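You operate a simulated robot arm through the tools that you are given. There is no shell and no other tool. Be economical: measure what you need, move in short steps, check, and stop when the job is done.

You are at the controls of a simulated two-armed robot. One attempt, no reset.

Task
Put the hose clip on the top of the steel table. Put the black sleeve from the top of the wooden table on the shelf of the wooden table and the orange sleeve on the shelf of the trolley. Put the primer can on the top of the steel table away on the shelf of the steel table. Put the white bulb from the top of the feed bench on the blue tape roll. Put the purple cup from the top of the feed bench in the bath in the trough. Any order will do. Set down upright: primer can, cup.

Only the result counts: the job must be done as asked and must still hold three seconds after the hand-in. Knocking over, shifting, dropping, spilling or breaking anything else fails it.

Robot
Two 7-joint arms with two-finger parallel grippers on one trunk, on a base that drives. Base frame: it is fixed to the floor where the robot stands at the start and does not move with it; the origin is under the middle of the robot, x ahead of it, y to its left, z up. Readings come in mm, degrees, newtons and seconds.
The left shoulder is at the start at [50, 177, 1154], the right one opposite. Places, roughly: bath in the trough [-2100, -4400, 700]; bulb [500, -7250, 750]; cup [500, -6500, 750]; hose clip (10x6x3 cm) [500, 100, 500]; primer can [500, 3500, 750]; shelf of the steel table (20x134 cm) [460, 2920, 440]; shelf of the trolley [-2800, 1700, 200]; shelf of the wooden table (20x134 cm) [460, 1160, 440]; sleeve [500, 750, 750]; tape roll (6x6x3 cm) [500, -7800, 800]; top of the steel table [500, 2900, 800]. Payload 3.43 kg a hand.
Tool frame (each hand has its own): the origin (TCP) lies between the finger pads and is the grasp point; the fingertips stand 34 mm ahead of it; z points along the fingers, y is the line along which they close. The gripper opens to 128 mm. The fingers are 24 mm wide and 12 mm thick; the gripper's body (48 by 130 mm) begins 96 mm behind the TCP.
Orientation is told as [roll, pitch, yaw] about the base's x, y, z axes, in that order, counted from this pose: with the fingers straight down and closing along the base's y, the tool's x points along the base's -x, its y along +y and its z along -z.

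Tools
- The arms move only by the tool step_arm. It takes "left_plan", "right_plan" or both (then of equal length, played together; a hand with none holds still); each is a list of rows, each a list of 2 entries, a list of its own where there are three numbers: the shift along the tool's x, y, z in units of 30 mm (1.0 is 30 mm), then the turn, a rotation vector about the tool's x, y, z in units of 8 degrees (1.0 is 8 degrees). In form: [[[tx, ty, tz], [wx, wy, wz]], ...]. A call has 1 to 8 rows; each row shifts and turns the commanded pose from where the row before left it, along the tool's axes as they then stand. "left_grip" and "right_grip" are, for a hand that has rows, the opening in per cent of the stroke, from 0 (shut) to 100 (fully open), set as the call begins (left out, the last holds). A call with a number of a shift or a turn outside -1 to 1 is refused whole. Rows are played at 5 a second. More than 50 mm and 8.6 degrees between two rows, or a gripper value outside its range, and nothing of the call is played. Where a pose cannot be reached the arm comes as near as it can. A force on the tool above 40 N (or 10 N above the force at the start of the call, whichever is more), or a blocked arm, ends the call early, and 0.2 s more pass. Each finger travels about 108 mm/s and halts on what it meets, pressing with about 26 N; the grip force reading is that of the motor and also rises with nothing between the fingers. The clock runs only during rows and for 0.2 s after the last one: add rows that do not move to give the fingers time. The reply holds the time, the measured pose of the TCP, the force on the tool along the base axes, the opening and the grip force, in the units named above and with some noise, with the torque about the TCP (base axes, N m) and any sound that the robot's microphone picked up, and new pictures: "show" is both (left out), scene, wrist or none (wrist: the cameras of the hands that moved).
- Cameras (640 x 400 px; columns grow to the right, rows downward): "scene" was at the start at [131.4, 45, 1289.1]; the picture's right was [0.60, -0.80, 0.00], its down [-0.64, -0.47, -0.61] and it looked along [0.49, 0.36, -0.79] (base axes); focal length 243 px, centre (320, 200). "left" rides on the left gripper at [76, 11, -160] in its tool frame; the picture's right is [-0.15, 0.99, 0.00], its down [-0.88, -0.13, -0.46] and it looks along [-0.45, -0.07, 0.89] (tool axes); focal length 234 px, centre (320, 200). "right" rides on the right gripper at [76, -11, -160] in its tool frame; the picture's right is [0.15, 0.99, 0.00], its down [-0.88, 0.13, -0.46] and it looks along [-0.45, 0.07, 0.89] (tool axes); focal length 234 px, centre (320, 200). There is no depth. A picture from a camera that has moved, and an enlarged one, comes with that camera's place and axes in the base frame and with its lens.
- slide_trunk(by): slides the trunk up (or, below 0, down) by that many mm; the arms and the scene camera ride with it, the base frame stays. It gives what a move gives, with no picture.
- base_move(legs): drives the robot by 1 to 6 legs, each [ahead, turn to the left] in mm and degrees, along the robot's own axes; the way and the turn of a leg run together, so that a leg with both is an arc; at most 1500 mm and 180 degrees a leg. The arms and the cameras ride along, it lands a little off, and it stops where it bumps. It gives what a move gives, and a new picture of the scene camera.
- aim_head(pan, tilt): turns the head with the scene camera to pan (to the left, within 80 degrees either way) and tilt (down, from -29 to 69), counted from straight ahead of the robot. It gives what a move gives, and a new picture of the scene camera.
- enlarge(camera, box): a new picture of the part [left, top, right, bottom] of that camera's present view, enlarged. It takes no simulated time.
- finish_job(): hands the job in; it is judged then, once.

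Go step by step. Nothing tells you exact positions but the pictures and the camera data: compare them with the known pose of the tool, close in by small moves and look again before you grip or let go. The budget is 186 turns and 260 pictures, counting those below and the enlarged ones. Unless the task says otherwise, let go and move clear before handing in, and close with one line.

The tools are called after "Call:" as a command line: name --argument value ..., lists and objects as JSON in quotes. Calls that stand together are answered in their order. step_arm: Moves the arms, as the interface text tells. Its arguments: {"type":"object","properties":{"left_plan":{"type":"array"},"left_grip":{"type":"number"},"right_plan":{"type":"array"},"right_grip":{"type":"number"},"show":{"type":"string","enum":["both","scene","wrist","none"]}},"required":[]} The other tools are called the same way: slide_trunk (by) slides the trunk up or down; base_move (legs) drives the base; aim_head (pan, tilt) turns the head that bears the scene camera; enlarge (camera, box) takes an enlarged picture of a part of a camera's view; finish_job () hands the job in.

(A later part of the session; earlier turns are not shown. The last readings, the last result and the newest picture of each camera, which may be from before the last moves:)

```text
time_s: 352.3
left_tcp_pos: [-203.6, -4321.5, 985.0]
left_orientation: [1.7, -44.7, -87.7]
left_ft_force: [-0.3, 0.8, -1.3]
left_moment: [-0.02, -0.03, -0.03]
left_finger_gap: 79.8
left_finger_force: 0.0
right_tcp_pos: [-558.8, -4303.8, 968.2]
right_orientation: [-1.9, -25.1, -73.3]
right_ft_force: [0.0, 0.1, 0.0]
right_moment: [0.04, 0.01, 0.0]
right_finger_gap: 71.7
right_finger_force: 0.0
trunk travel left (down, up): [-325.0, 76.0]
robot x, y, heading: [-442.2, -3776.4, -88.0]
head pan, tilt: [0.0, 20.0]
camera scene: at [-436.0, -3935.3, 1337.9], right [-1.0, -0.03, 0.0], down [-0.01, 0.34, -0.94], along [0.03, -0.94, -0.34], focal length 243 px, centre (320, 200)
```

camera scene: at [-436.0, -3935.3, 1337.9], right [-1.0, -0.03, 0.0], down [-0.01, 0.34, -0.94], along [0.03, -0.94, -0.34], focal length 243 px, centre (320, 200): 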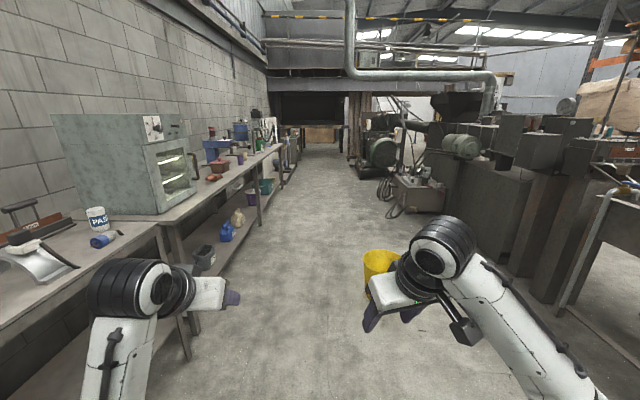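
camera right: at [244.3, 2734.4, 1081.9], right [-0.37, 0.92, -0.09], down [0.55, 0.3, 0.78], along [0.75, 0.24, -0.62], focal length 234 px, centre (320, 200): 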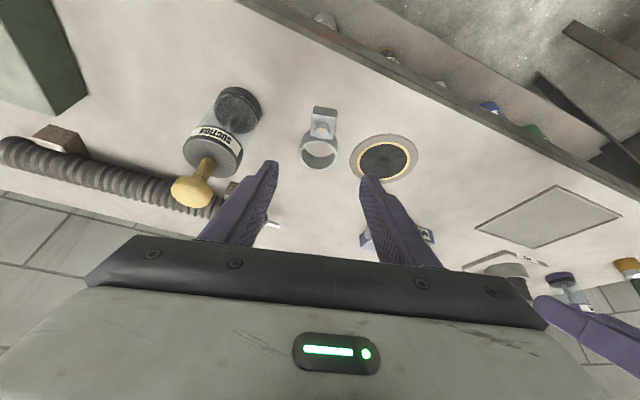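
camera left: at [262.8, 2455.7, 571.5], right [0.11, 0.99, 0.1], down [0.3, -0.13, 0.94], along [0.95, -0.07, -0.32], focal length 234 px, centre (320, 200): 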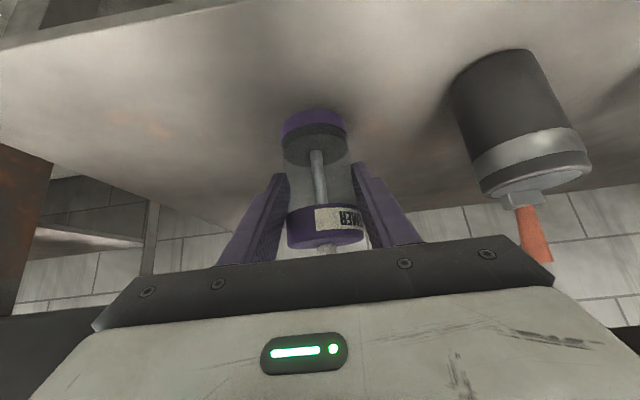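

Steer left to pass the bucket, then on to the feed bench.

Call:
base_move --legs '[[0, 4.7], [1230, 0], [0, -6.7], [1000, 0]]'

Call:
aim_head --pan 35 --tilt 20

```text
time_s: 364.3
left_tcp_pos: [-66.9, -6550.5, 984.9]
left_orientation: [1.6, -44.8, -89.6]
left_ft_force: [0.4, 0.2, -1.1]
left_moment: [0.01, -0.02, 0.0]
left_finger_gap: 79.4
left_finger_force: 0.1
right_tcp_pos: [-420.5, -6521.6, 966.8]
right_orientation: [-1.9, -25.0, -75.2]
right_ft_force: [-1.0, 0.4, 0.8]
right_moment: [-0.01, -0.01, -0.01]
right_finger_gap: 71.7
right_finger_force: 0.2
trunk travel left (down, up): [-325.0, 76.0]
robot x, y, heading: [-290.0, -5995.4, -90.1]
head pan, tilt: [0.0, 20.0]
camera scene: at [-285.6, -6157.8, 1337.8], right [-1.0, 0.0, 0.0], down [0.0, 0.34, -0.94], along [0.0, -0.94, -0.34], focal length 243 px, centre (320, 200)
```

scene: 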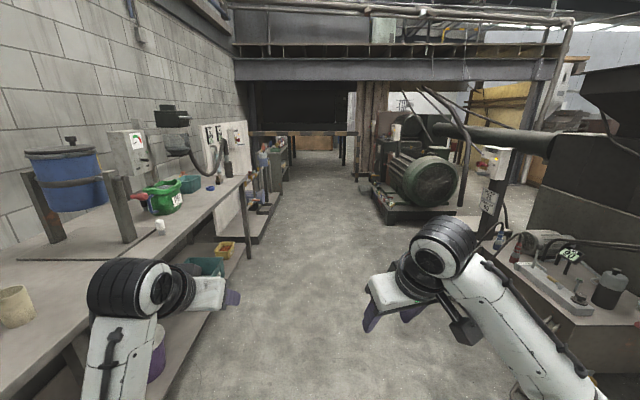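

```text
time_s: 365.3
left_tcp_pos: [-65.0, -6550.6, 984.7]
left_orientation: [1.7, -44.8, -89.6]
left_ft_force: [-0.3, -0.1, 0.3]
left_moment: [-0.04, 0.02, 0.02]
left_finger_gap: 79.4
left_finger_force: 0.0
right_tcp_pos: [-420.1, -6523.6, 968.5]
right_orientation: [-1.9, -25.0, -75.2]
right_ft_force: [-0.1, -0.8, -1.4]
right_moment: [0.0, -0.01, 0.01]
right_finger_gap: 71.4
right_finger_force: 0.0
trunk travel left (down, up): [-325.0, 76.0]
robot x, y, heading: [-286.4, -5991.9, -89.7]
head pan, tilt: [35.0, 20.0]
camera scene: at [-232.3, -6140.8, 1337.9], right [-0.82, -0.57, 0.0], down [-0.2, 0.28, -0.94], along [0.54, -0.77, -0.34], focal length 243 px, centre (320, 200)
```

scene: 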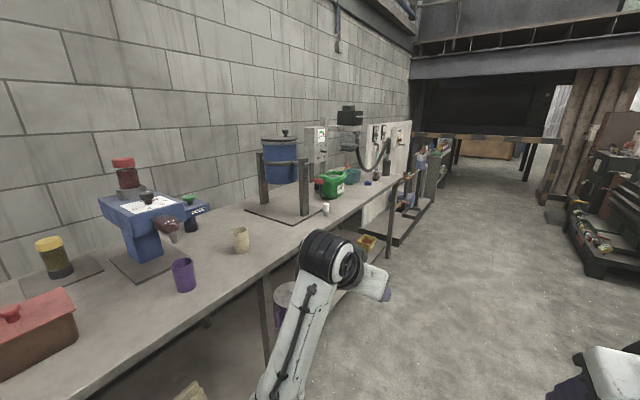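

I see the purple cup on the feed bench and a small white item and blue ring further along. Zoom.

Call:
enlarge --camera "scene" --box '[290, 130, 450, 230]'

Call:
enlarge --camera "scene" --box '[80, 150, 280, 310]'

```text
4.00 times, centred on (370, 180) of scene
camera zoom: at [-232.3, -6140.8, 1337.9], right [-0.82, -0.57, 0.0], down [-0.2, 0.28, -0.94], along [0.54, -0.77, -0.34], focal length 973 px, centre (120, 280)
```

zoom: 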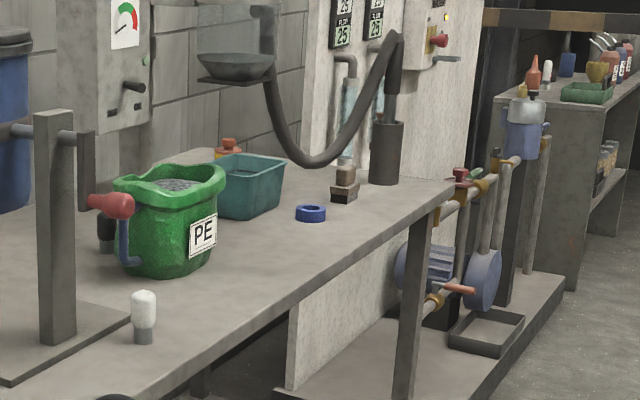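

```text
2.50 times, centred on (180, 230) of scene
camera zoom: at [-232.3, -6140.8, 1337.9], right [-0.82, -0.57, 0.0], down [-0.2, 0.28, -0.94], along [0.54, -0.77, -0.34], focal length 608 px, centre (670, 125)
```

zoom: 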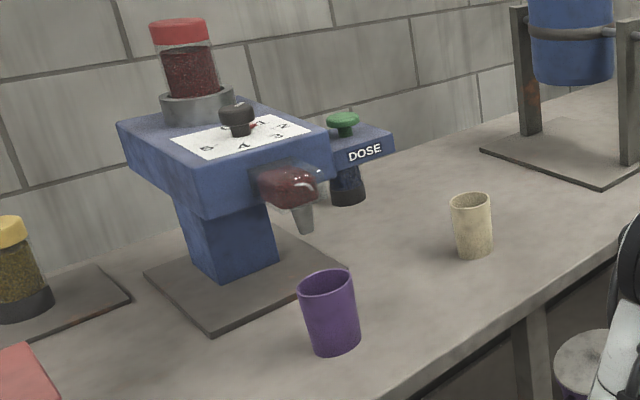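

Cup at about (511, −6425), bulb at (464, −7189), tape roll at (516, −7854). I drive alongside and face the bench for the cup with the left hand.

Call:
base_move --legs '[[620, 0], [-60, 89.7]]'

Call:
aim_head --pan 10 --tilt 25

Call:
enlarge --camera "left" --box '[0, 0, 640, 400]'

```text
time_s: 372.7
left_tcp_pos: [225.3, -6352.1, 985.2]
left_orientation: [1.7, -44.8, 1.3]
left_ft_force: [-0.3, 1.0, -0.2]
left_moment: [0.03, -0.01, -0.01]
left_finger_gap: 79.4
left_finger_force: 0.0
right_tcp_pos: [201.4, -6707.0, 969.0]
right_orientation: [-1.9, -24.9, 15.6]
right_ft_force: [-0.1, 0.3, -0.5]
right_moment: [0.01, 0.01, 0.0]
right_finger_gap: 71.8
right_finger_force: 0.2
trunk travel left (down, up): [-325.0, 76.0]
robot x, y, heading: [-326.9, -6579.3, 0.7]
head pan, tilt: [35.0, 20.0]
camera scene: at [-179.8, -6524.9, 1337.9], right [0.59, -0.81, 0.0], down [-0.28, -0.2, -0.94], along [0.76, 0.55, -0.34], focal length 243 px, centre (320, 200)
```

scene: 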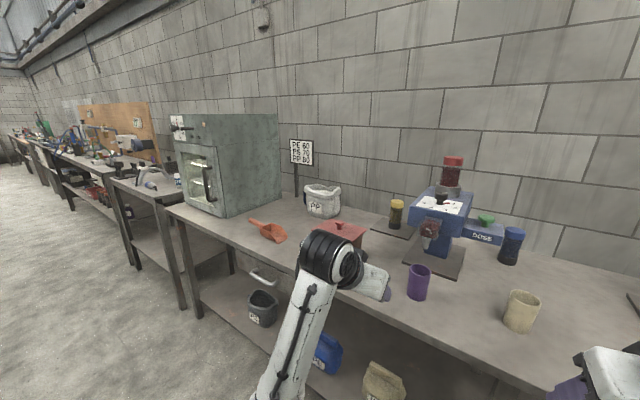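

```text
time_s: 373.6
left_tcp_pos: [224.0, -6352.4, 985.7]
left_orientation: [1.7, -44.7, 1.3]
left_ft_force: [-0.7, -0.6, 0.9]
left_moment: [0.02, 0.03, -0.02]
left_finger_gap: 79.4
left_finger_force: 0.1
right_tcp_pos: [202.3, -6707.7, 967.8]
right_orientation: [-1.9, -25.0, 15.6]
right_ft_force: [0.0, -0.9, 0.2]
right_moment: [0.01, -0.02, 0.03]
right_finger_gap: 71.6
right_finger_force: 0.1
trunk travel left (down, up): [-325.0, 76.0]
robot x, y, heading: [-326.9, -6581.8, 1.0]
head pan, tilt: [10.0, 25.0]
camera scene: at [-164.8, -6562.1, 1329.8], right [0.19, -0.98, 0.0], down [-0.41, -0.08, -0.91], along [0.89, 0.17, -0.42], focal length 243 px, centre (320, 200)
```

scene: 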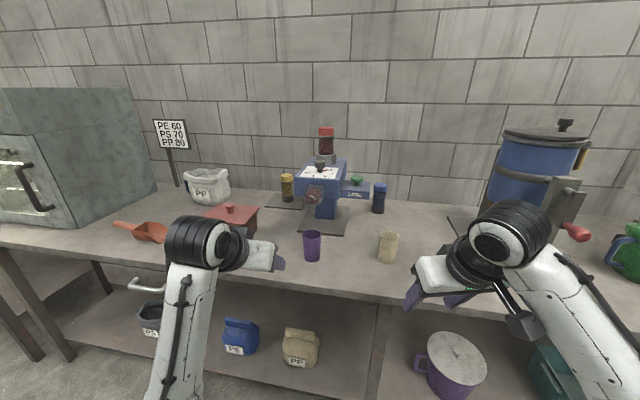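

```text
1.00 times, centred on (320, 200) of left
camera zoom: at [59.2, -6349.1, 1046.1], right [0.06, 0.99, 0.12], down [0.31, -0.14, 0.94], along [0.95, -0.02, -0.32], focal length 234 px, centre (320, 200)
```

zoom: 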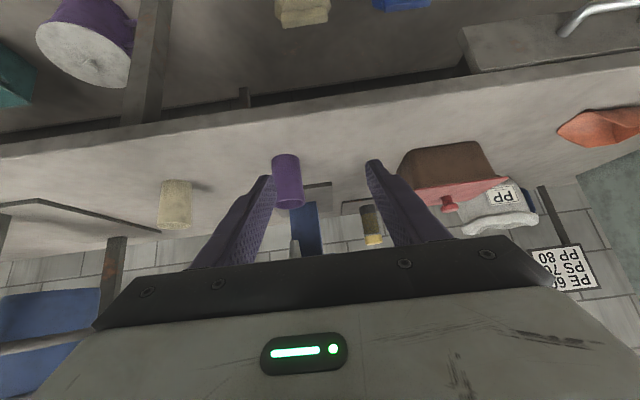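

Cup at (471, −6413), bench z≈808. Drive in 130 mm and move the left hand to it.

Call:
base_move --legs '[[130, -0.7]]'

Call:
step_arm --left_plan '[[[0, -0.7, 0], [0, 0, 0]], [[0, -0.7, 0], [0, 0, 0]], [[0, -0.6, 0.5], [0, 0, 0]], [[0, 0, 1], [0, 0, 0]], [[0, 0, 1], [0, 0, 0]], [[0, 0, 0.8], [0, 0, 0]]]' --left_grip 75 --show "wrist"

```text
time_s: 374.9
left_tcp_pos: [357.6, -6357.1, 986.1]
left_orientation: [1.7, -44.7, 0.6]
left_ft_force: [0.2, 0.2, -0.2]
left_moment: [0.01, -0.02, 0.01]
left_finger_gap: 79.4
left_finger_force: 0.0
right_tcp_pos: [330.4, -6711.4, 968.2]
right_orientation: [-1.9, -24.9, 15.0]
right_ft_force: [0.3, -0.4, 0.2]
right_moment: [-0.02, 0.03, -0.01]
right_finger_gap: 71.5
right_finger_force: 0.1
trunk travel left (down, up): [-325.0, 76.0]
robot x, y, heading: [-195.6, -6583.2, 0.2]
head pan, tilt: [10.0, 25.0]
camera scene: at [-34.7, -6562.8, 1329.6], right [0.18, -0.98, 0.0], down [-0.42, -0.07, -0.91], along [0.89, 0.16, -0.42], focal length 243 px, centre (320, 200)
```

scene: 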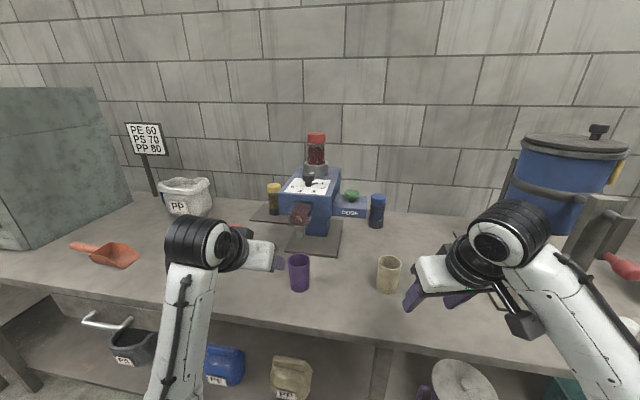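

```text
time_s: 376.3
left_tcp_pos: [428.7, -6413.2, 913.1]
left_orientation: [1.8, -44.8, 0.6]
left_ft_force: [-0.4, 0.0, -0.2]
left_moment: [-0.02, 0.0, -0.02]
left_finger_gap: 95.9
left_finger_force: 0.0
right_tcp_pos: [330.3, -6712.4, 967.5]
right_orientation: [-1.8, -24.9, 15.1]
right_ft_force: [0.1, -0.5, 0.4]
right_moment: [-0.04, 0.01, 0.01]
right_finger_gap: 71.7
right_finger_force: 0.0
trunk travel left (down, up): [-325.0, 76.0]
robot x, y, heading: [-195.1, -6579.7, 0.1]
head pan, tilt: [10.0, 25.0]
camera left: at [262.4, -6408.2, 974.3], right [0.07, 0.99, 0.12], down [0.31, -0.14, 0.94], along [0.95, -0.03, -0.32], focal length 234 px, centre (320, 200)
```

left: 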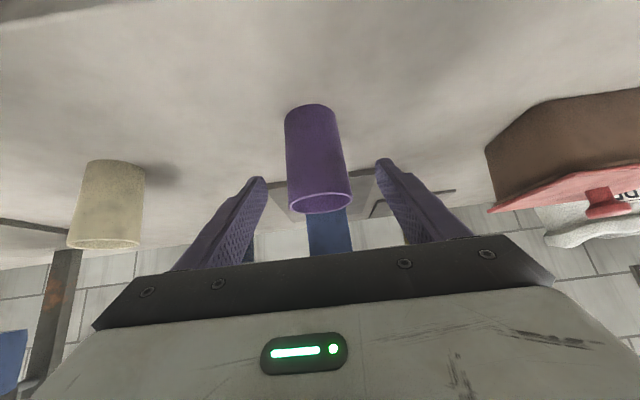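

Centred. Move in the last 65 mm and close.

Call:
step_arm --left_plan '[[[0.1, 0, 0.75], [0, 0, 0]], [[0.1, 0, 0.75], [0, 0, 0]], [[0.1, 0, 0.7], [0, 0, 0]]]' --show "none"

Call:
step_arm --left_plan '[[[0, 0, 0], [0, 0, 0]], [[0, 0, 0], [0, 0, 0]], [[0, 0, 0], [0, 0, 0]]]' --left_grip 0 --show "wrist"

```text
time_s: 377.1
left_tcp_pos: [469.5, -6410.4, 862.0]
left_orientation: [1.6, -44.8, 0.8]
left_ft_force: [0.7, 0.5, 0.6]
left_moment: [0.03, -0.04, 0.01]
left_finger_gap: 96.0
left_finger_force: 0.1
right_tcp_pos: [329.5, -6711.8, 969.4]
right_orientation: [-1.9, -24.9, 15.0]
right_ft_force: [-0.2, 0.9, 0.4]
right_moment: [0.01, 0.0, 0.0]
right_finger_gap: 71.8
right_finger_force: 0.1
trunk travel left (down, up): [-325.0, 76.0]
robot x, y, heading: [-201.0, -6576.5, 0.1]
head pan, tilt: [10.0, 25.0]
```

```text
time_s: 377.9
left_tcp_pos: [468.9, -6409.5, 860.8]
left_orientation: [1.7, -44.8, 0.6]
left_ft_force: [0.8, -0.9, 0.8]
left_moment: [-0.02, -0.04, 0.01]
left_finger_gap: 56.5
left_finger_force: 26.0
right_tcp_pos: [330.3, -6711.9, 967.5]
right_orientation: [-1.8, -25.0, 15.0]
right_ft_force: [-0.2, -0.7, -0.2]
right_moment: [0.01, 0.02, 0.0]
right_finger_gap: 71.6
right_finger_force: 0.1
trunk travel left (down, up): [-325.0, 76.0]
robot x, y, heading: [-197.0, -6581.0, 0.2]
head pan, tilt: [10.0, 25.0]
camera left: at [302.2, -6405.7, 921.6], right [0.07, 0.99, 0.12], down [0.31, -0.14, 0.94], along [0.95, -0.03, -0.32], focal length 234 px, centre (320, 200)
```

left: 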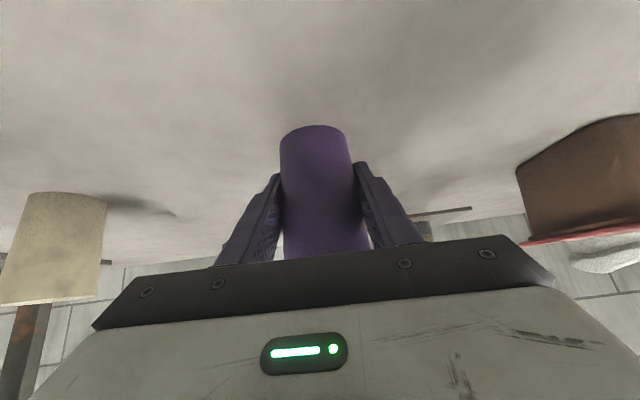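

Cup held. Lift, back off, and move south to face the bulb with the right hand.

Call:
step_arm --left_plan '[[[-0.7, 0, -0.7], [0, 0, 0]], [[-0.7, 0, -0.7], [0, 0, 0]], [[-0.7, 0, -0.7], [0, 0, 0]], [[-0.7, 0, -0.7], [0, 0, 0]], [[-0.4, 0, -0.7], [0, 0, 0]], [[0, 0, -0.8], [0, 0, 0]], [[0, 0, -0.8], [0, 0, 0]]]' --show "none"

Call:
base_move --legs '[[-200, 0], [0, -90], [500, 0], [0, 90]]'

Call:
enlarge --camera "right" --box '[0, 0, 640, 400]'

```text
time_s: 379.5
left_tcp_pos: [428.3, -6417.6, 1043.3]
left_orientation: [1.6, -45.5, 0.5]
left_ft_force: [-0.9, 0.7, 0.1]
left_moment: [0.03, -0.03, 0.0]
left_finger_gap: 0.0
left_finger_force: 25.7
right_tcp_pos: [327.7, -6712.2, 971.5]
right_orientation: [-1.9, -25.1, 14.9]
right_ft_force: [-0.7, -0.9, -0.3]
right_moment: [0.02, -0.05, 0.04]
right_finger_gap: 71.8
right_finger_force: 0.2
trunk travel left (down, up): [-325.0, 76.0]
robot x, y, heading: [-196.8, -6578.6, 0.0]
head pan, tilt: [10.0, 25.0]
```

```text
time_s: 391.3
left_tcp_pos: [224.7, -6926.0, 1037.4]
left_orientation: [1.7, -44.9, -0.9]
left_ft_force: [0.1, -0.7, 0.1]
left_moment: [0.01, -0.01, 0.01]
left_finger_gap: 0.0
left_finger_force: 26.2
right_tcp_pos: [117.0, -7219.3, 967.3]
right_orientation: [-1.8, -24.9, 13.6]
right_ft_force: [0.0, -0.6, -1.3]
right_moment: [0.02, -0.03, -0.02]
right_finger_gap: 71.8
right_finger_force: 0.0
trunk travel left (down, up): [-325.0, 76.0]
robot x, y, heading: [-408.6, -7074.1, -1.4]
head pan, tilt: [10.0, 25.0]
camera scene: at [-245.0, -7060.3, 1329.8], right [0.15, -0.99, 0.0], down [-0.42, -0.06, -0.91], along [0.9, 0.14, -0.42], focal length 243 px, centre (320, 200)
```

scene: 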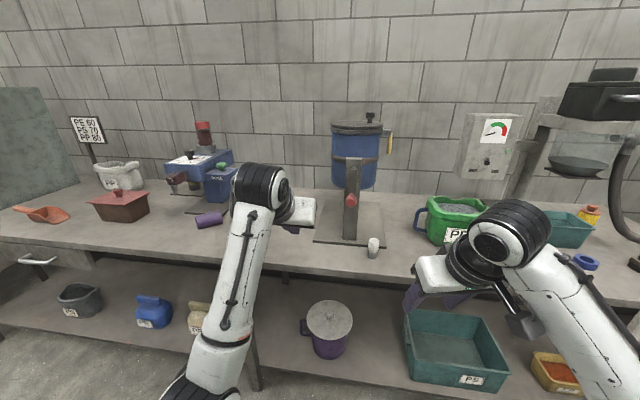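

```text
1.00 times, centred on (320, 200) of right
camera zoom: at [-15.5, -7257.1, 1081.4], right [-0.35, 0.93, -0.09], down [0.56, 0.28, 0.78], along [0.75, 0.22, -0.62], focal length 234 px, centre (320, 200)
```

zoom: 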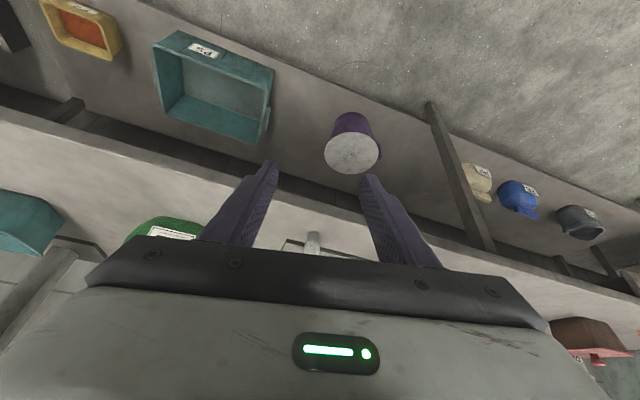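

The cup slipped out (it likely hit the dispenser nozzle above it) and lies on its side on the bench; I'll recover it afterwards. Now examine the bulb and cup area.

Call:
enlarge --camera "scene" --box '[330, 210, 430, 280]'

Call:
enlarge --camera "scene" --box '[160, 120, 320, 260]'

```text
5.71 times, centred on (380, 245) of scene
camera zoom: at [-245.0, -7060.3, 1329.8], right [0.15, -0.99, 0.0], down [-0.42, -0.06, -0.91], along [0.9, 0.14, -0.42], focal length 1390 px, centre (-23, -57)
```

zoom: 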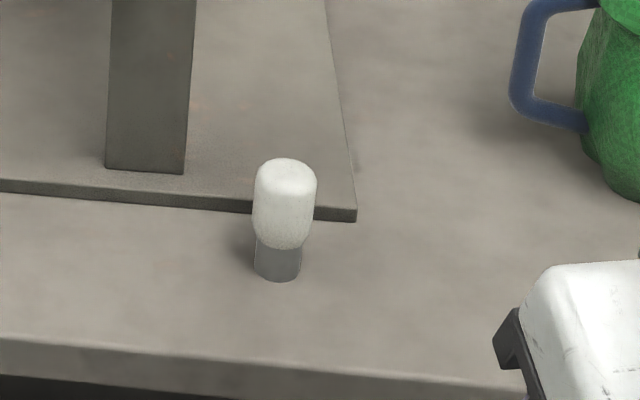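

```text
2.86 times, centred on (240, 190) of scene
camera zoom: at [-245.0, -7060.3, 1329.8], right [0.15, -0.99, 0.0], down [-0.42, -0.06, -0.91], along [0.9, 0.14, -0.42], focal length 695 px, centre (549, 229)
```

zoom: 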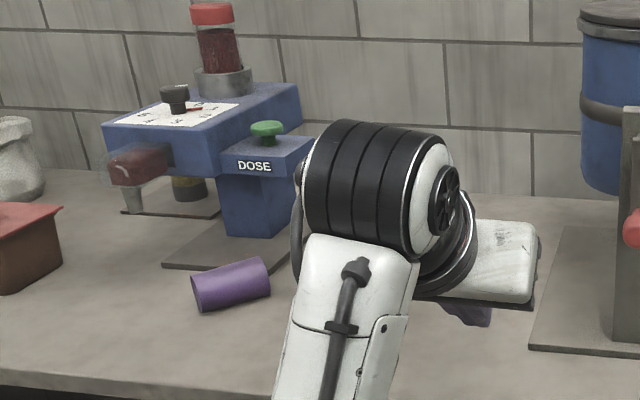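

Bulb at about (435, −7134), bench z≈813. Drive forward and bring the right hand to a pre-grasp above it.

Call:
base_move --legs '[[240, 1.4]]'

Call:
step_arm --right_plan '[[[0, 0.8, 0], [0, 0, 0]], [[0, 0.8, 0], [0, 0, 0]], [[0, 0.7, 0], [0, 0, 0]], [[0, 0.4, 0], [0, 0, 0]]]' --right_grip 62 --show "wrist"

```text
time_s: 393.0
left_tcp_pos: [462.3, -6913.3, 1036.2]
left_orientation: [1.7, -44.8, 0.5]
left_ft_force: [0.2, 0.6, 1.0]
left_moment: [0.04, 0.0, 0.01]
left_finger_gap: 0.1
left_finger_force: 26.4
right_tcp_pos: [360.0, -7208.3, 968.5]
right_orientation: [-1.8, -25.0, 14.9]
right_ft_force: [0.1, 0.6, -0.9]
right_moment: [-0.03, 0.06, -0.01]
right_finger_gap: 71.8
right_finger_force: 0.0
trunk travel left (down, up): [-325.0, 76.0]
robot x, y, heading: [-166.3, -7075.8, -0.0]
head pan, tilt: [10.0, 25.0]
camera scene: at [-4.4, -7058.9, 1329.7], right [0.18, -0.98, 0.0], down [-0.42, -0.07, -0.91], along [0.89, 0.16, -0.42], focal length 243 px, centre (320, 200)
```

scene: 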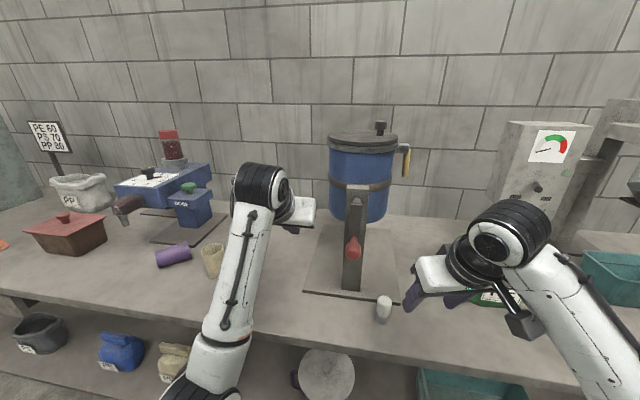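

```text
time_s: 394.0
left_tcp_pos: [461.9, -6912.3, 1036.2]
left_orientation: [1.7, -44.8, 0.5]
left_ft_force: [0.2, 0.4, 0.2]
left_moment: [0.01, -0.01, -0.01]
left_finger_gap: 0.0
left_finger_force: 25.7
right_tcp_pos: [340.5, -7129.3, 965.0]
right_orientation: [-2.0, -24.9, 14.9]
right_ft_force: [-0.3, -0.1, 0.3]
right_moment: [0.0, -0.02, 0.0]
right_finger_gap: 79.2
right_finger_force: 0.1
trunk travel left (down, up): [-325.0, 76.0]
robot x, y, heading: [-166.0, -7079.7, 0.1]
head pan, tilt: [10.0, 25.0]
camera right: at [209.6, -7170.9, 1078.1], right [-0.37, 0.93, -0.09], down [0.55, 0.3, 0.78], along [0.75, 0.24, -0.62], focal length 234 px, centre (320, 200)
```

right: 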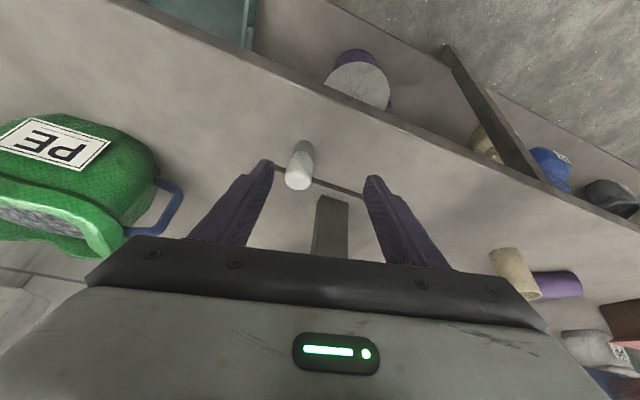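

Bulb at (434, −7134). Correct sideways, then descend onto it.

Call:
step_arm --right_plan '[[[0, -0.95, 0], [0, 0, 0]], [[-0.22, 0, 0.86], [0, 0, 0]], [[-0.22, 0, 0.86], [0, 0, 0]], [[-0.22, 0, 0.86], [0, 0, 0]]]' --show "wrist"

```text
time_s: 395.0
left_tcp_pos: [461.2, -6912.8, 1036.4]
left_orientation: [1.8, -44.7, 0.5]
left_ft_force: [-0.3, 0.1, -0.2]
left_moment: [0.02, -0.02, 0.01]
left_finger_gap: 0.0
left_finger_force: 26.2
right_tcp_pos: [399.0, -7147.5, 905.6]
right_orientation: [-1.9, -25.0, 15.0]
right_ft_force: [-0.4, 0.3, 0.1]
right_moment: [0.0, -0.01, 0.01]
right_finger_gap: 79.6
right_finger_force: 0.0
trunk travel left (down, up): [-325.0, 76.0]
robot x, y, heading: [-168.5, -7077.7, 0.3]
head pan, tilt: [10.0, 25.0]
camera right: at [267.2, -7188.3, 1017.9], right [-0.37, 0.92, -0.09], down [0.55, 0.3, 0.78], along [0.75, 0.24, -0.62], focal length 234 px, centre (320, 200)
```

right: 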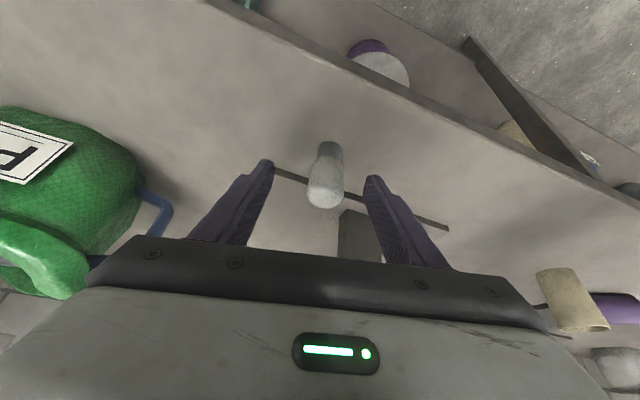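

Call:
step_arm --right_plan '[[[-0.18, 0.07, 0.87], [0, 0, 0]], [[-0.18, 0.07, 0.87], [0, 0, 0]]]' --show "none"

Call:
step_arm --right_plan '[[[0, 0, 0], [0, 0, 0]], [[0, 0, 0], [0, 0, 0]], [[0, 0, 0], [0, 0, 0]]]' --right_grip 0 --show "wrist"

```text
time_s: 395.6
left_tcp_pos: [461.4, -6913.0, 1038.1]
left_orientation: [1.7, -44.7, 0.4]
left_ft_force: [-0.8, 0.1, 0.9]
left_moment: [0.0, 0.0, -0.03]
left_finger_gap: 0.2
left_finger_force: 26.2
right_tcp_pos: [429.2, -7135.0, 861.8]
right_orientation: [-1.9, -24.9, 14.9]
right_ft_force: [-0.2, 0.1, 0.0]
right_moment: [-0.01, -0.01, -0.02]
right_finger_gap: 79.5
right_finger_force: 0.0
trunk travel left (down, up): [-325.0, 76.0]
robot x, y, heading: [-169.3, -7071.8, 0.1]
head pan, tilt: [10.0, 25.0]
```

```text
time_s: 396.4
left_tcp_pos: [462.6, -6912.2, 1037.9]
left_orientation: [1.6, -44.9, 0.5]
left_ft_force: [0.0, 0.4, -0.8]
left_moment: [-0.01, 0.0, 0.04]
left_finger_gap: 0.0
left_finger_force: 26.5
right_tcp_pos: [428.8, -7135.2, 861.7]
right_orientation: [-2.0, -24.9, 14.8]
right_ft_force: [-0.6, 0.0, 1.1]
right_moment: [0.0, -0.04, -0.02]
right_finger_gap: 31.7
right_finger_force: 25.6
trunk travel left (down, up): [-325.0, 76.0]
robot x, y, heading: [-166.1, -7076.8, 0.2]
head pan, tilt: [10.0, 25.0]
camera right: at [298.0, -7175.9, 974.9], right [-0.37, 0.92, -0.09], down [0.55, 0.3, 0.78], along [0.75, 0.24, -0.62], focal length 234 px, centre (320, 200)
```

right: 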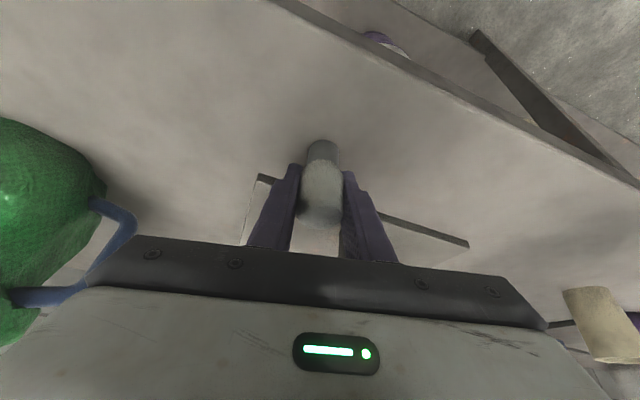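

Bulb gripped. Retreat up along the tool axis, back off, and drive south to the tape roll.

Call:
step_arm --right_plan '[[[0, 0, -0.9], [0, 0, 0]], [[0, 0, -0.9], [0, 0, 0]], [[0, 0, -0.9], [0, 0, 0]], [[0, 0, -0.9], [0, 0, 0]]]' --show "none"

Call:
base_move --legs '[[-240, 0], [0, -90], [620, 0], [0, 90]]'

Call:
aim_head --pan -10 --tilt 25

Call:
enlarge --camera "right" --box '[0, 0, 640, 400]'

```text
time_s: 397.4
left_tcp_pos: [460.8, -6913.6, 1037.6]
left_orientation: [1.7, -44.8, 0.4]
left_ft_force: [0.5, -0.2, 1.0]
left_moment: [-0.01, -0.01, 0.01]
left_finger_gap: 0.0
left_finger_force: 26.2
right_tcp_pos: [381.4, -7145.0, 958.4]
right_orientation: [-1.9, -24.9, 14.9]
right_ft_force: [-0.2, -0.2, -0.6]
right_moment: [-0.02, -0.01, 0.04]
right_finger_gap: 31.3
right_finger_force: 26.4
trunk travel left (down, up): [-325.0, 76.0]
robot x, y, heading: [-168.4, -7076.4, -0.1]
head pan, tilt: [10.0, 25.0]
```

```text
time_s: 410.1
left_tcp_pos: [206.8, -7552.9, 1037.7]
left_orientation: [1.7, -44.8, -0.1]
left_ft_force: [-0.4, 0.2, -0.2]
left_moment: [0.01, -0.01, 0.01]
left_finger_gap: 0.0
left_finger_force: 26.1
right_tcp_pos: [126.6, -7784.3, 958.1]
right_orientation: [-1.8, -24.9, 14.4]
right_ft_force: [0.7, 0.3, -0.7]
right_moment: [0.01, -0.01, -0.02]
right_finger_gap: 31.7
right_finger_force: 25.9
trunk travel left (down, up): [-325.0, 76.0]
robot x, y, heading: [-423.5, -7710.1, -0.5]
head pan, tilt: [10.0, 25.0]
camera scene: at [-259.6, -7695.4, 1329.8], right [0.17, -0.99, 0.0], down [-0.42, -0.07, -0.91], along [0.89, 0.15, -0.42], focal length 243 px, centre (320, 200)
```

scene: 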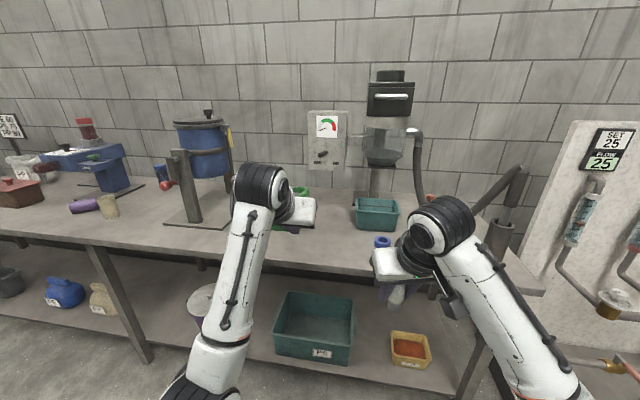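

```text
time_s: 410.9
left_tcp_pos: [207.5, -7553.6, 1038.2]
left_orientation: [1.8, -44.8, 0.0]
left_ft_force: [-0.7, 0.3, 0.5]
left_moment: [-0.04, 0.02, 0.0]
left_finger_gap: 0.0
left_finger_force: 26.2
right_tcp_pos: [126.2, -7784.1, 958.0]
right_orientation: [-1.9, -24.9, 14.4]
right_ft_force: [-0.8, -0.1, -0.5]
right_moment: [0.0, 0.01, 0.01]
right_finger_gap: 31.7
right_finger_force: 26.2
trunk travel left (down, up): [-325.0, 76.0]
robot x, y, heading: [-419.4, -7709.8, -0.4]
head pan, tilt: [-10.0, 25.0]
camera scene: at [-259.8, -7727.4, 1329.8], right [-0.18, -0.98, 0.0], down [-0.42, 0.08, -0.91], along [0.89, -0.16, -0.42], focal length 243 px, centre (320, 200)
```

scene: 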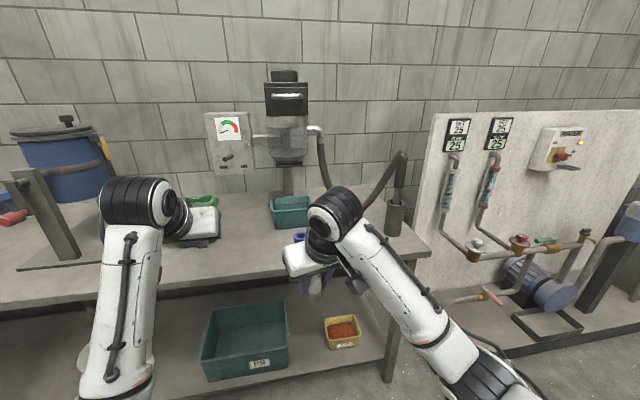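

```text
1.00 times, centred on (320, 200) of right
camera zoom: at [-4.2, -7824.5, 1071.7], right [-0.36, 0.93, -0.09], down [0.55, 0.29, 0.78], along [0.75, 0.23, -0.62], focal length 234 px, centre (320, 200)
```

zoom: 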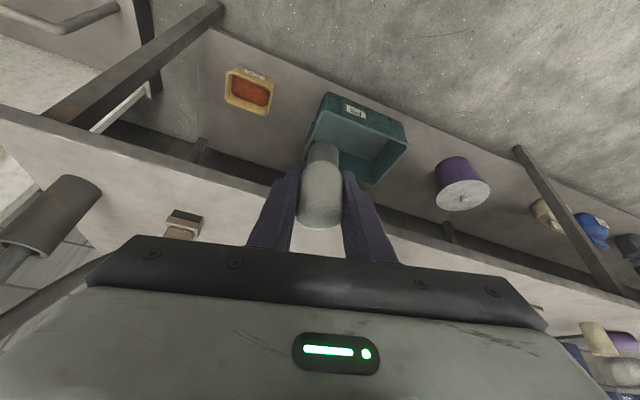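

Call:
enlarge --camera "scene" --box '[260, 205, 340, 255]'

Call:
base_move --legs '[[100, 0]]'

```text
8.00 times, centred on (300, 230) of scene
camera zoom: at [-259.8, -7727.4, 1329.8], right [-0.18, -0.98, 0.0], down [-0.42, 0.08, -0.91], along [0.89, -0.16, -0.42], focal length 1945 px, centre (480, -40)
```

zoom: 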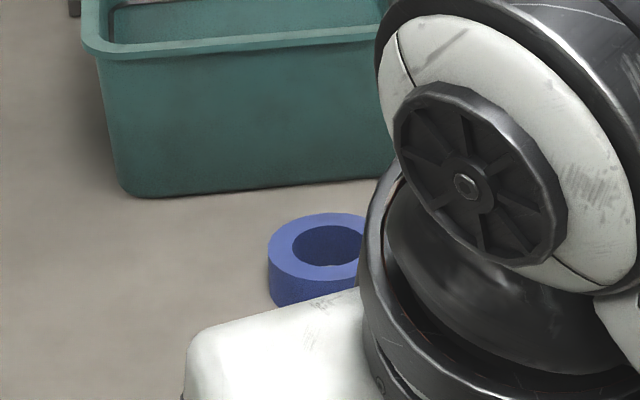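

```text
time_s: 412.1
left_tcp_pos: [307.1, -7557.1, 1037.3]
left_orientation: [1.6, -44.7, -0.1]
left_ft_force: [0.6, -0.1, -0.9]
left_moment: [0.02, 0.01, -0.01]
left_finger_gap: 0.0
left_finger_force: 26.0
right_tcp_pos: [225.1, -7786.7, 958.6]
right_orientation: [-2.0, -24.9, 14.4]
right_ft_force: [0.2, 0.1, -1.7]
right_moment: [0.0, 0.02, -0.02]
right_finger_gap: 31.7
right_finger_force: 25.8
trunk travel left (down, up): [-325.0, 76.0]
robot x, y, heading: [-322.1, -7712.2, -0.6]
head pan, tilt: [-10.0, 25.0]
camera scene: at [-160.7, -7728.4, 1329.6], right [-0.18, -0.98, 0.0], down [-0.42, 0.08, -0.91], along [0.89, -0.16, -0.42], focal length 243 px, centre (320, 200)
```

scene: 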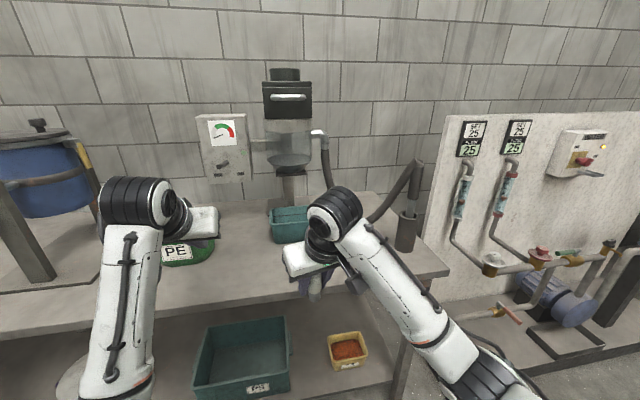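

The roll is at about (482, −7790), with a hole. Drive closer and check alignment with the right camera.

Call:
base_move --legs '[[155, 0.5]]'

Call:
step_arm --right_plan '[[[-0.5, 0, 0.3], [0, 0, 0]], [[-0.5, 0, 0.3], [0, 0, 0]]]' --show "wrist"

```text
time_s: 413.5
left_tcp_pos: [458.4, -7548.2, 1037.1]
left_orientation: [1.8, -44.7, 0.6]
left_ft_force: [1.5, 0.2, 0.1]
left_moment: [-0.03, 0.02, 0.01]
left_finger_gap: 0.0
left_finger_force: 26.2
right_tcp_pos: [378.5, -7780.9, 957.7]
right_orientation: [-1.9, -24.9, 15.0]
right_ft_force: [0.3, 0.0, -0.8]
right_moment: [-0.02, 0.0, -0.01]
right_finger_gap: 31.7
right_finger_force: 26.3
trunk travel left (down, up): [-325.0, 76.0]
robot x, y, heading: [-167.4, -7710.8, 0.2]
head pan, tilt: [-10.0, 25.0]
camera scene: at [-7.4, -7727.0, 1329.6], right [-0.17, -0.99, 0.0], down [-0.42, 0.07, -0.91], along [0.89, -0.15, -0.42], focal length 243 px, centre (320, 200)
```

scene: 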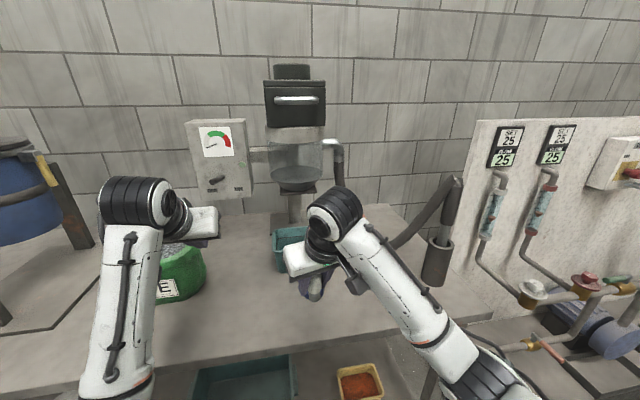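

```text
time_s: 414.1
left_tcp_pos: [457.9, -7548.9, 1037.0]
left_orientation: [1.6, -44.8, 0.6]
left_ft_force: [-1.0, -0.2, 0.6]
left_moment: [0.01, -0.01, 0.03]
left_finger_gap: 0.0
left_finger_force: 26.6
right_tcp_pos: [414.1, -7771.0, 954.6]
right_orientation: [-1.9, -24.9, 15.0]
right_ft_force: [-0.2, 0.1, -0.4]
right_moment: [0.03, 0.0, -0.02]
right_finger_gap: 31.6
right_finger_force: 25.8
trunk travel left (down, up): [-325.0, 76.0]
robot x, y, heading: [-170.3, -7712.1, 0.4]
head pan, tilt: [-10.0, 25.0]
camera right: at [283.1, -7813.3, 1068.0], right [-0.37, 0.92, -0.09], down [0.55, 0.3, 0.78], along [0.75, 0.24, -0.62], focal length 234 px, centre (320, 200)
```

right: 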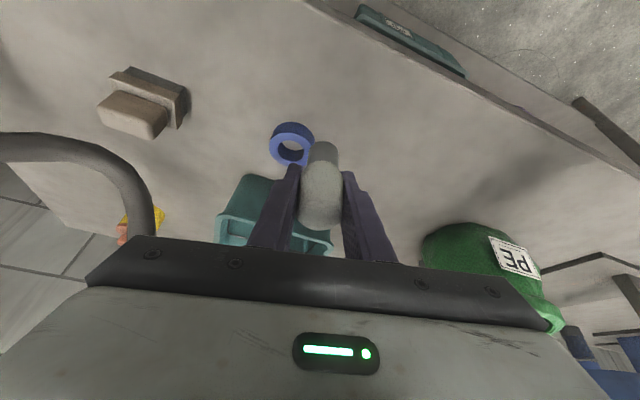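

Call:
enlarge --camera "right" --box '[250, 105, 370, 240]'

```text
2.96 times, centred on (310, 172) of right
camera zoom: at [283.1, -7813.3, 1068.0], right [-0.37, 0.92, -0.09], down [0.55, 0.3, 0.78], along [0.75, 0.24, -0.62], focal length 694 px, centre (350, 282)
```

zoom: 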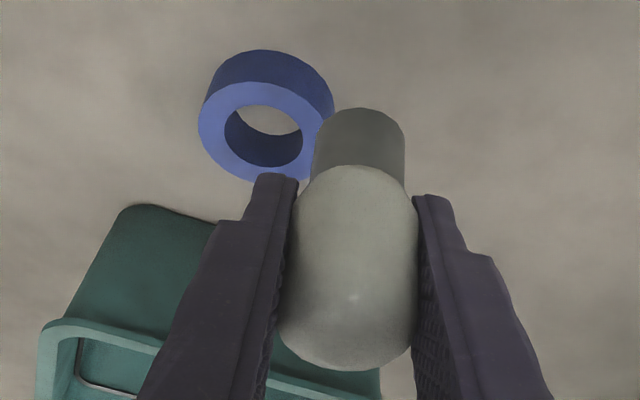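

The roll's hole (~34 mm) takes the bulb's base (~28 mm) with the dome resting on the rim. I move the bulb above the roll and check alignment.

Call:
step_arm --right_plan '[[[-0.8, -0.6, 0.37], [0, 0, 0]], [[-0.8, -0.6, 0.37], [0, 0, 0]], [[0.28, 0, 0.6], [0, 0, 0]], [[0.2, 0, 0.45], [0, 0, 0]]]' --show "none"

Call:
enlarge --camera "right" --box '[250, 105, 370, 240]'

Call:
enlarge --camera "scene" --box '[270, 230, 370, 310]'

```text
time_s: 415.1
left_tcp_pos: [457.9, -7548.4, 1036.9]
left_orientation: [1.7, -44.9, 0.7]
left_ft_force: [-0.4, -0.4, 0.1]
left_moment: [0.01, -0.01, -0.01]
left_finger_gap: 0.0
left_finger_force: 26.4
right_tcp_pos: [475.3, -7793.5, 921.6]
right_orientation: [-1.9, -24.9, 14.9]
right_ft_force: [-0.2, -0.5, -0.3]
right_moment: [-0.03, -0.02, -0.02]
right_finger_gap: 31.2
right_finger_force: 25.7
trunk travel left (down, up): [-325.0, 76.0]
robot x, y, heading: [-173.4, -7713.4, 0.1]
head pan, tilt: [-10.0, 25.0]
```

```text
2.96 times, centred on (310, 172) of right
camera zoom: at [344.3, -7835.8, 1035.2], right [-0.37, 0.92, -0.09], down [0.55, 0.3, 0.78], along [0.75, 0.24, -0.62], focal length 694 px, centre (350, 282)
```

zoom: 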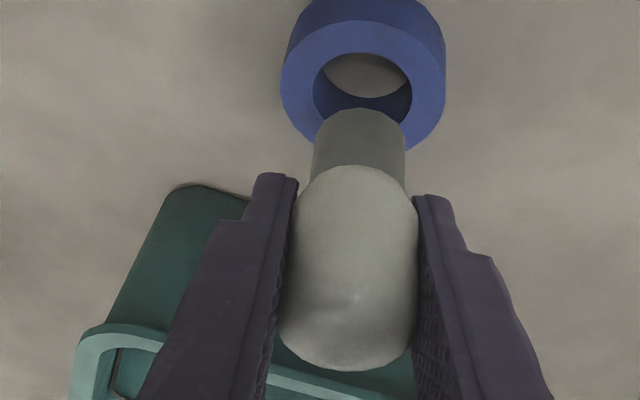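

```text
5.00 times, centred on (320, 270) of scene
camera zoom: at [-8.0, -7727.1, 1329.8], right [-0.17, -0.99, 0.0], down [-0.42, 0.07, -0.91], along [0.89, -0.15, -0.42], focal length 1216 px, centre (320, -150)
```

zoom: 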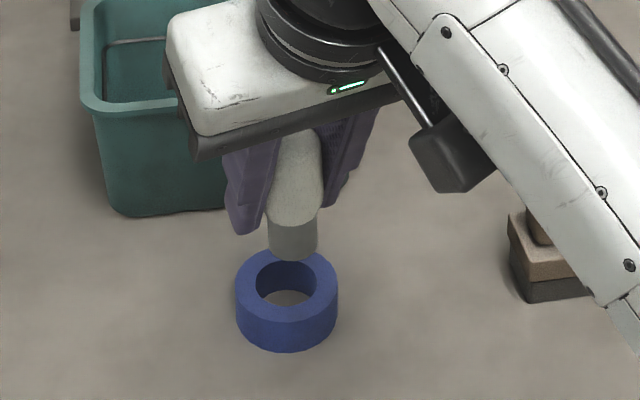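

Nearly aligned; shift 2 mm to +y and lower to just above the rim, then look.

Call:
step_arm --right_plan '[[[0, 0.07, 0], [0, 0, 0]], [[0.14, 0, 0.3], [0, 0, 0]], [[0.14, 0, 0.3], [0, 0, 0]]]' --show "none"

Call:
enlarge --camera "scene" --box '[270, 230, 370, 310]'

Call:
enlarge --camera "right" --box '[250, 105, 370, 240]'

```text
time_s: 415.9
left_tcp_pos: [457.0, -7547.6, 1038.1]
left_orientation: [1.8, -44.7, 0.6]
left_ft_force: [-0.3, 0.2, -0.4]
left_moment: [0.01, 0.0, 0.02]
left_finger_gap: 0.0
left_finger_force: 26.0
right_tcp_pos: [472.1, -7792.6, 902.6]
right_orientation: [-1.9, -24.9, 14.9]
right_ft_force: [0.2, -0.6, -0.4]
right_moment: [0.0, -0.04, -0.05]
right_finger_gap: 31.4
right_finger_force: 25.7
trunk travel left (down, up): [-325.0, 76.0]
robot x, y, heading: [-171.6, -7713.5, 0.1]
head pan, tilt: [-10.0, 25.0]
```

```text
5.00 times, centred on (320, 270) of scene
camera zoom: at [-8.1, -7727.1, 1329.8], right [-0.17, -0.99, 0.0], down [-0.42, 0.07, -0.91], along [0.89, -0.15, -0.42], focal length 1216 px, centre (320, -150)
```

zoom: 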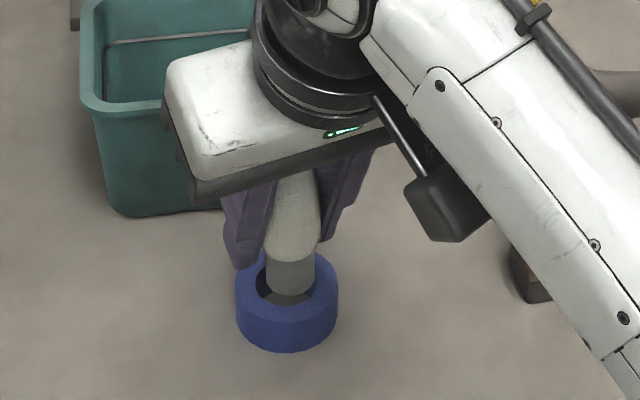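

```text
2.96 times, centred on (310, 172) of right
camera zoom: at [342.2, -7834.0, 1014.4], right [-0.37, 0.92, -0.09], down [0.55, 0.3, 0.78], along [0.75, 0.24, -0.62], focal length 694 px, centre (350, 282)
```

zoom: 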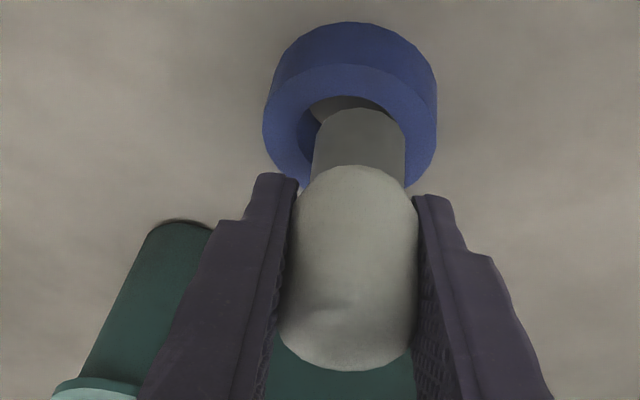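

I shift 5 mm forward and lower a little more, checking again.

Call:
step_arm --right_plan '[[[-0.15, -0.02, 0.07], [0, 0, 0]], [[0.06, 0, 0.15], [0, 0, 0]], [[0.04, 0, 0.1], [0, 0, 0]]]' --show "none"

Call:
enlarge --camera "scene" --box '[290, 250, 350, 300]'

Call:
enlarge --camera "right" --box '[270, 105, 370, 190]'

```text
time_s: 416.7
left_tcp_pos: [457.4, -7547.9, 1036.8]
left_orientation: [1.8, -44.9, 0.7]
left_ft_force: [0.0, -0.3, -0.9]
left_moment: [0.0, 0.01, 0.0]
left_finger_gap: 0.3
left_finger_force: 25.9
right_tcp_pos: [477.8, -7793.6, 892.4]
right_orientation: [-1.9, -24.9, 15.0]
right_ft_force: [-0.7, -0.8, -0.1]
right_moment: [-0.01, 0.01, 0.01]
right_finger_gap: 31.5
right_finger_force: 26.0
trunk travel left (down, up): [-325.0, 76.0]
robot x, y, heading: [-168.2, -7712.9, 0.2]
head pan, tilt: [-10.0, 25.0]
```

```text
8.00 times, centred on (320, 275) of scene
camera zoom: at [-8.1, -7727.0, 1329.8], right [-0.17, -0.99, 0.0], down [-0.42, 0.07, -0.91], along [0.89, -0.15, -0.42], focal length 1945 px, centre (320, -400)
```

zoom: 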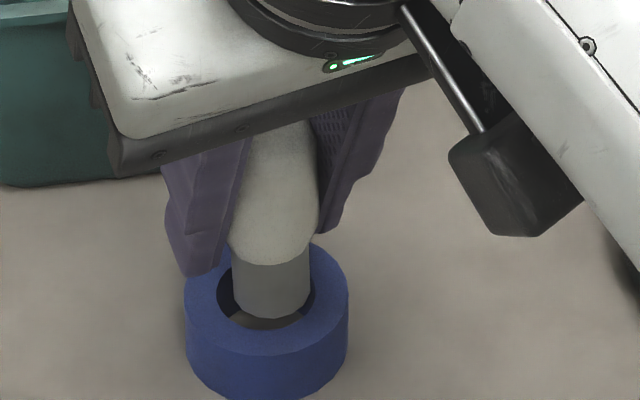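

```text
4.71 times, centred on (320, 148) of right
camera zoom: at [347.6, -7834.2, 1006.7], right [-0.37, 0.92, -0.09], down [0.55, 0.3, 0.78], along [0.75, 0.24, -0.62], focal length 1102 px, centre (320, 447)
```

zoom: 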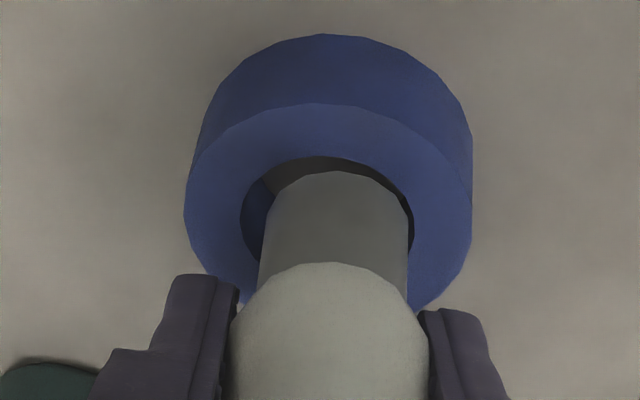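

Centred within about a millimetre. Lower into the hole in small steps, watching force.

Call:
step_arm --right_plan '[[[0.04, 0, 0.09], [0, 0, 0]], [[0.04, 0, 0.09], [0, 0, 0]], [[0.04, 0, 0.09], [0, 0, 0]]]' --show "none"

Call:
step_arm --right_plan '[[[0.04, 0, 0.09], [0, 0, 0]], [[0.04, 0, 0.09], [0, 0, 0]]]' --show "none"

Call:
enlarge --camera "scene" --box '[290, 250, 350, 300]'

```text
time_s: 417.5
left_tcp_pos: [457.8, -7548.8, 1037.4]
left_orientation: [1.7, -44.9, 0.6]
left_ft_force: [0.0, -0.5, 0.6]
left_moment: [0.04, 0.0, 0.02]
left_finger_gap: 0.1
left_finger_force: 25.5
right_tcp_pos: [478.8, -7793.8, 884.2]
right_orientation: [-1.9, -25.0, 15.0]
right_ft_force: [-0.1, 0.4, -0.2]
right_moment: [0.02, 0.01, -0.01]
right_finger_gap: 31.5
right_finger_force: 25.9
trunk travel left (down, up): [-325.0, 76.0]
robot x, y, heading: [-167.3, -7710.7, 0.6]
head pan, tilt: [-10.0, 25.0]
```

```text
time_s: 418.1
left_tcp_pos: [457.0, -7548.6, 1037.8]
left_orientation: [1.7, -44.9, 0.6]
left_ft_force: [0.1, -0.1, -0.4]
left_moment: [0.04, -0.03, 0.01]
left_finger_gap: 0.1
left_finger_force: 26.0
right_tcp_pos: [478.2, -7792.8, 882.4]
right_orientation: [-1.9, -25.4, 15.0]
right_ft_force: [-3.0, -1.3, 15.6]
right_moment: [0.02, 0.29, -0.01]
right_finger_gap: 31.7
right_finger_force: 26.0
trunk travel left (down, up): [-325.0, 76.0]
robot x, y, heading: [-171.5, -7712.2, 0.2]
head pan, tilt: [-10.0, 25.0]
```

```text
8.00 times, centred on (320, 275) of scene
camera zoom: at [-10.2, -7727.0, 1330.4], right [-0.17, -0.99, 0.0], down [-0.41, 0.07, -0.91], along [0.89, -0.15, -0.42], focal length 1945 px, centre (320, -400)
```

zoom: 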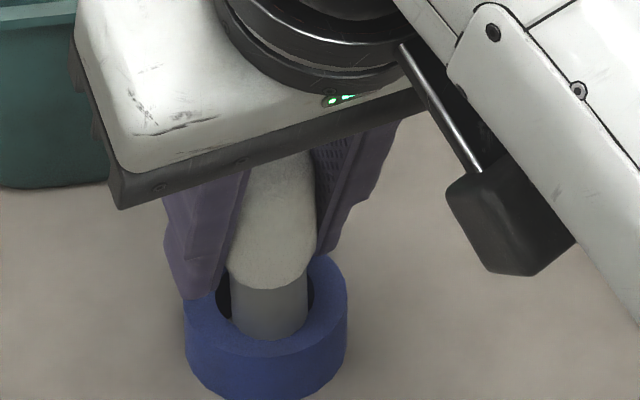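

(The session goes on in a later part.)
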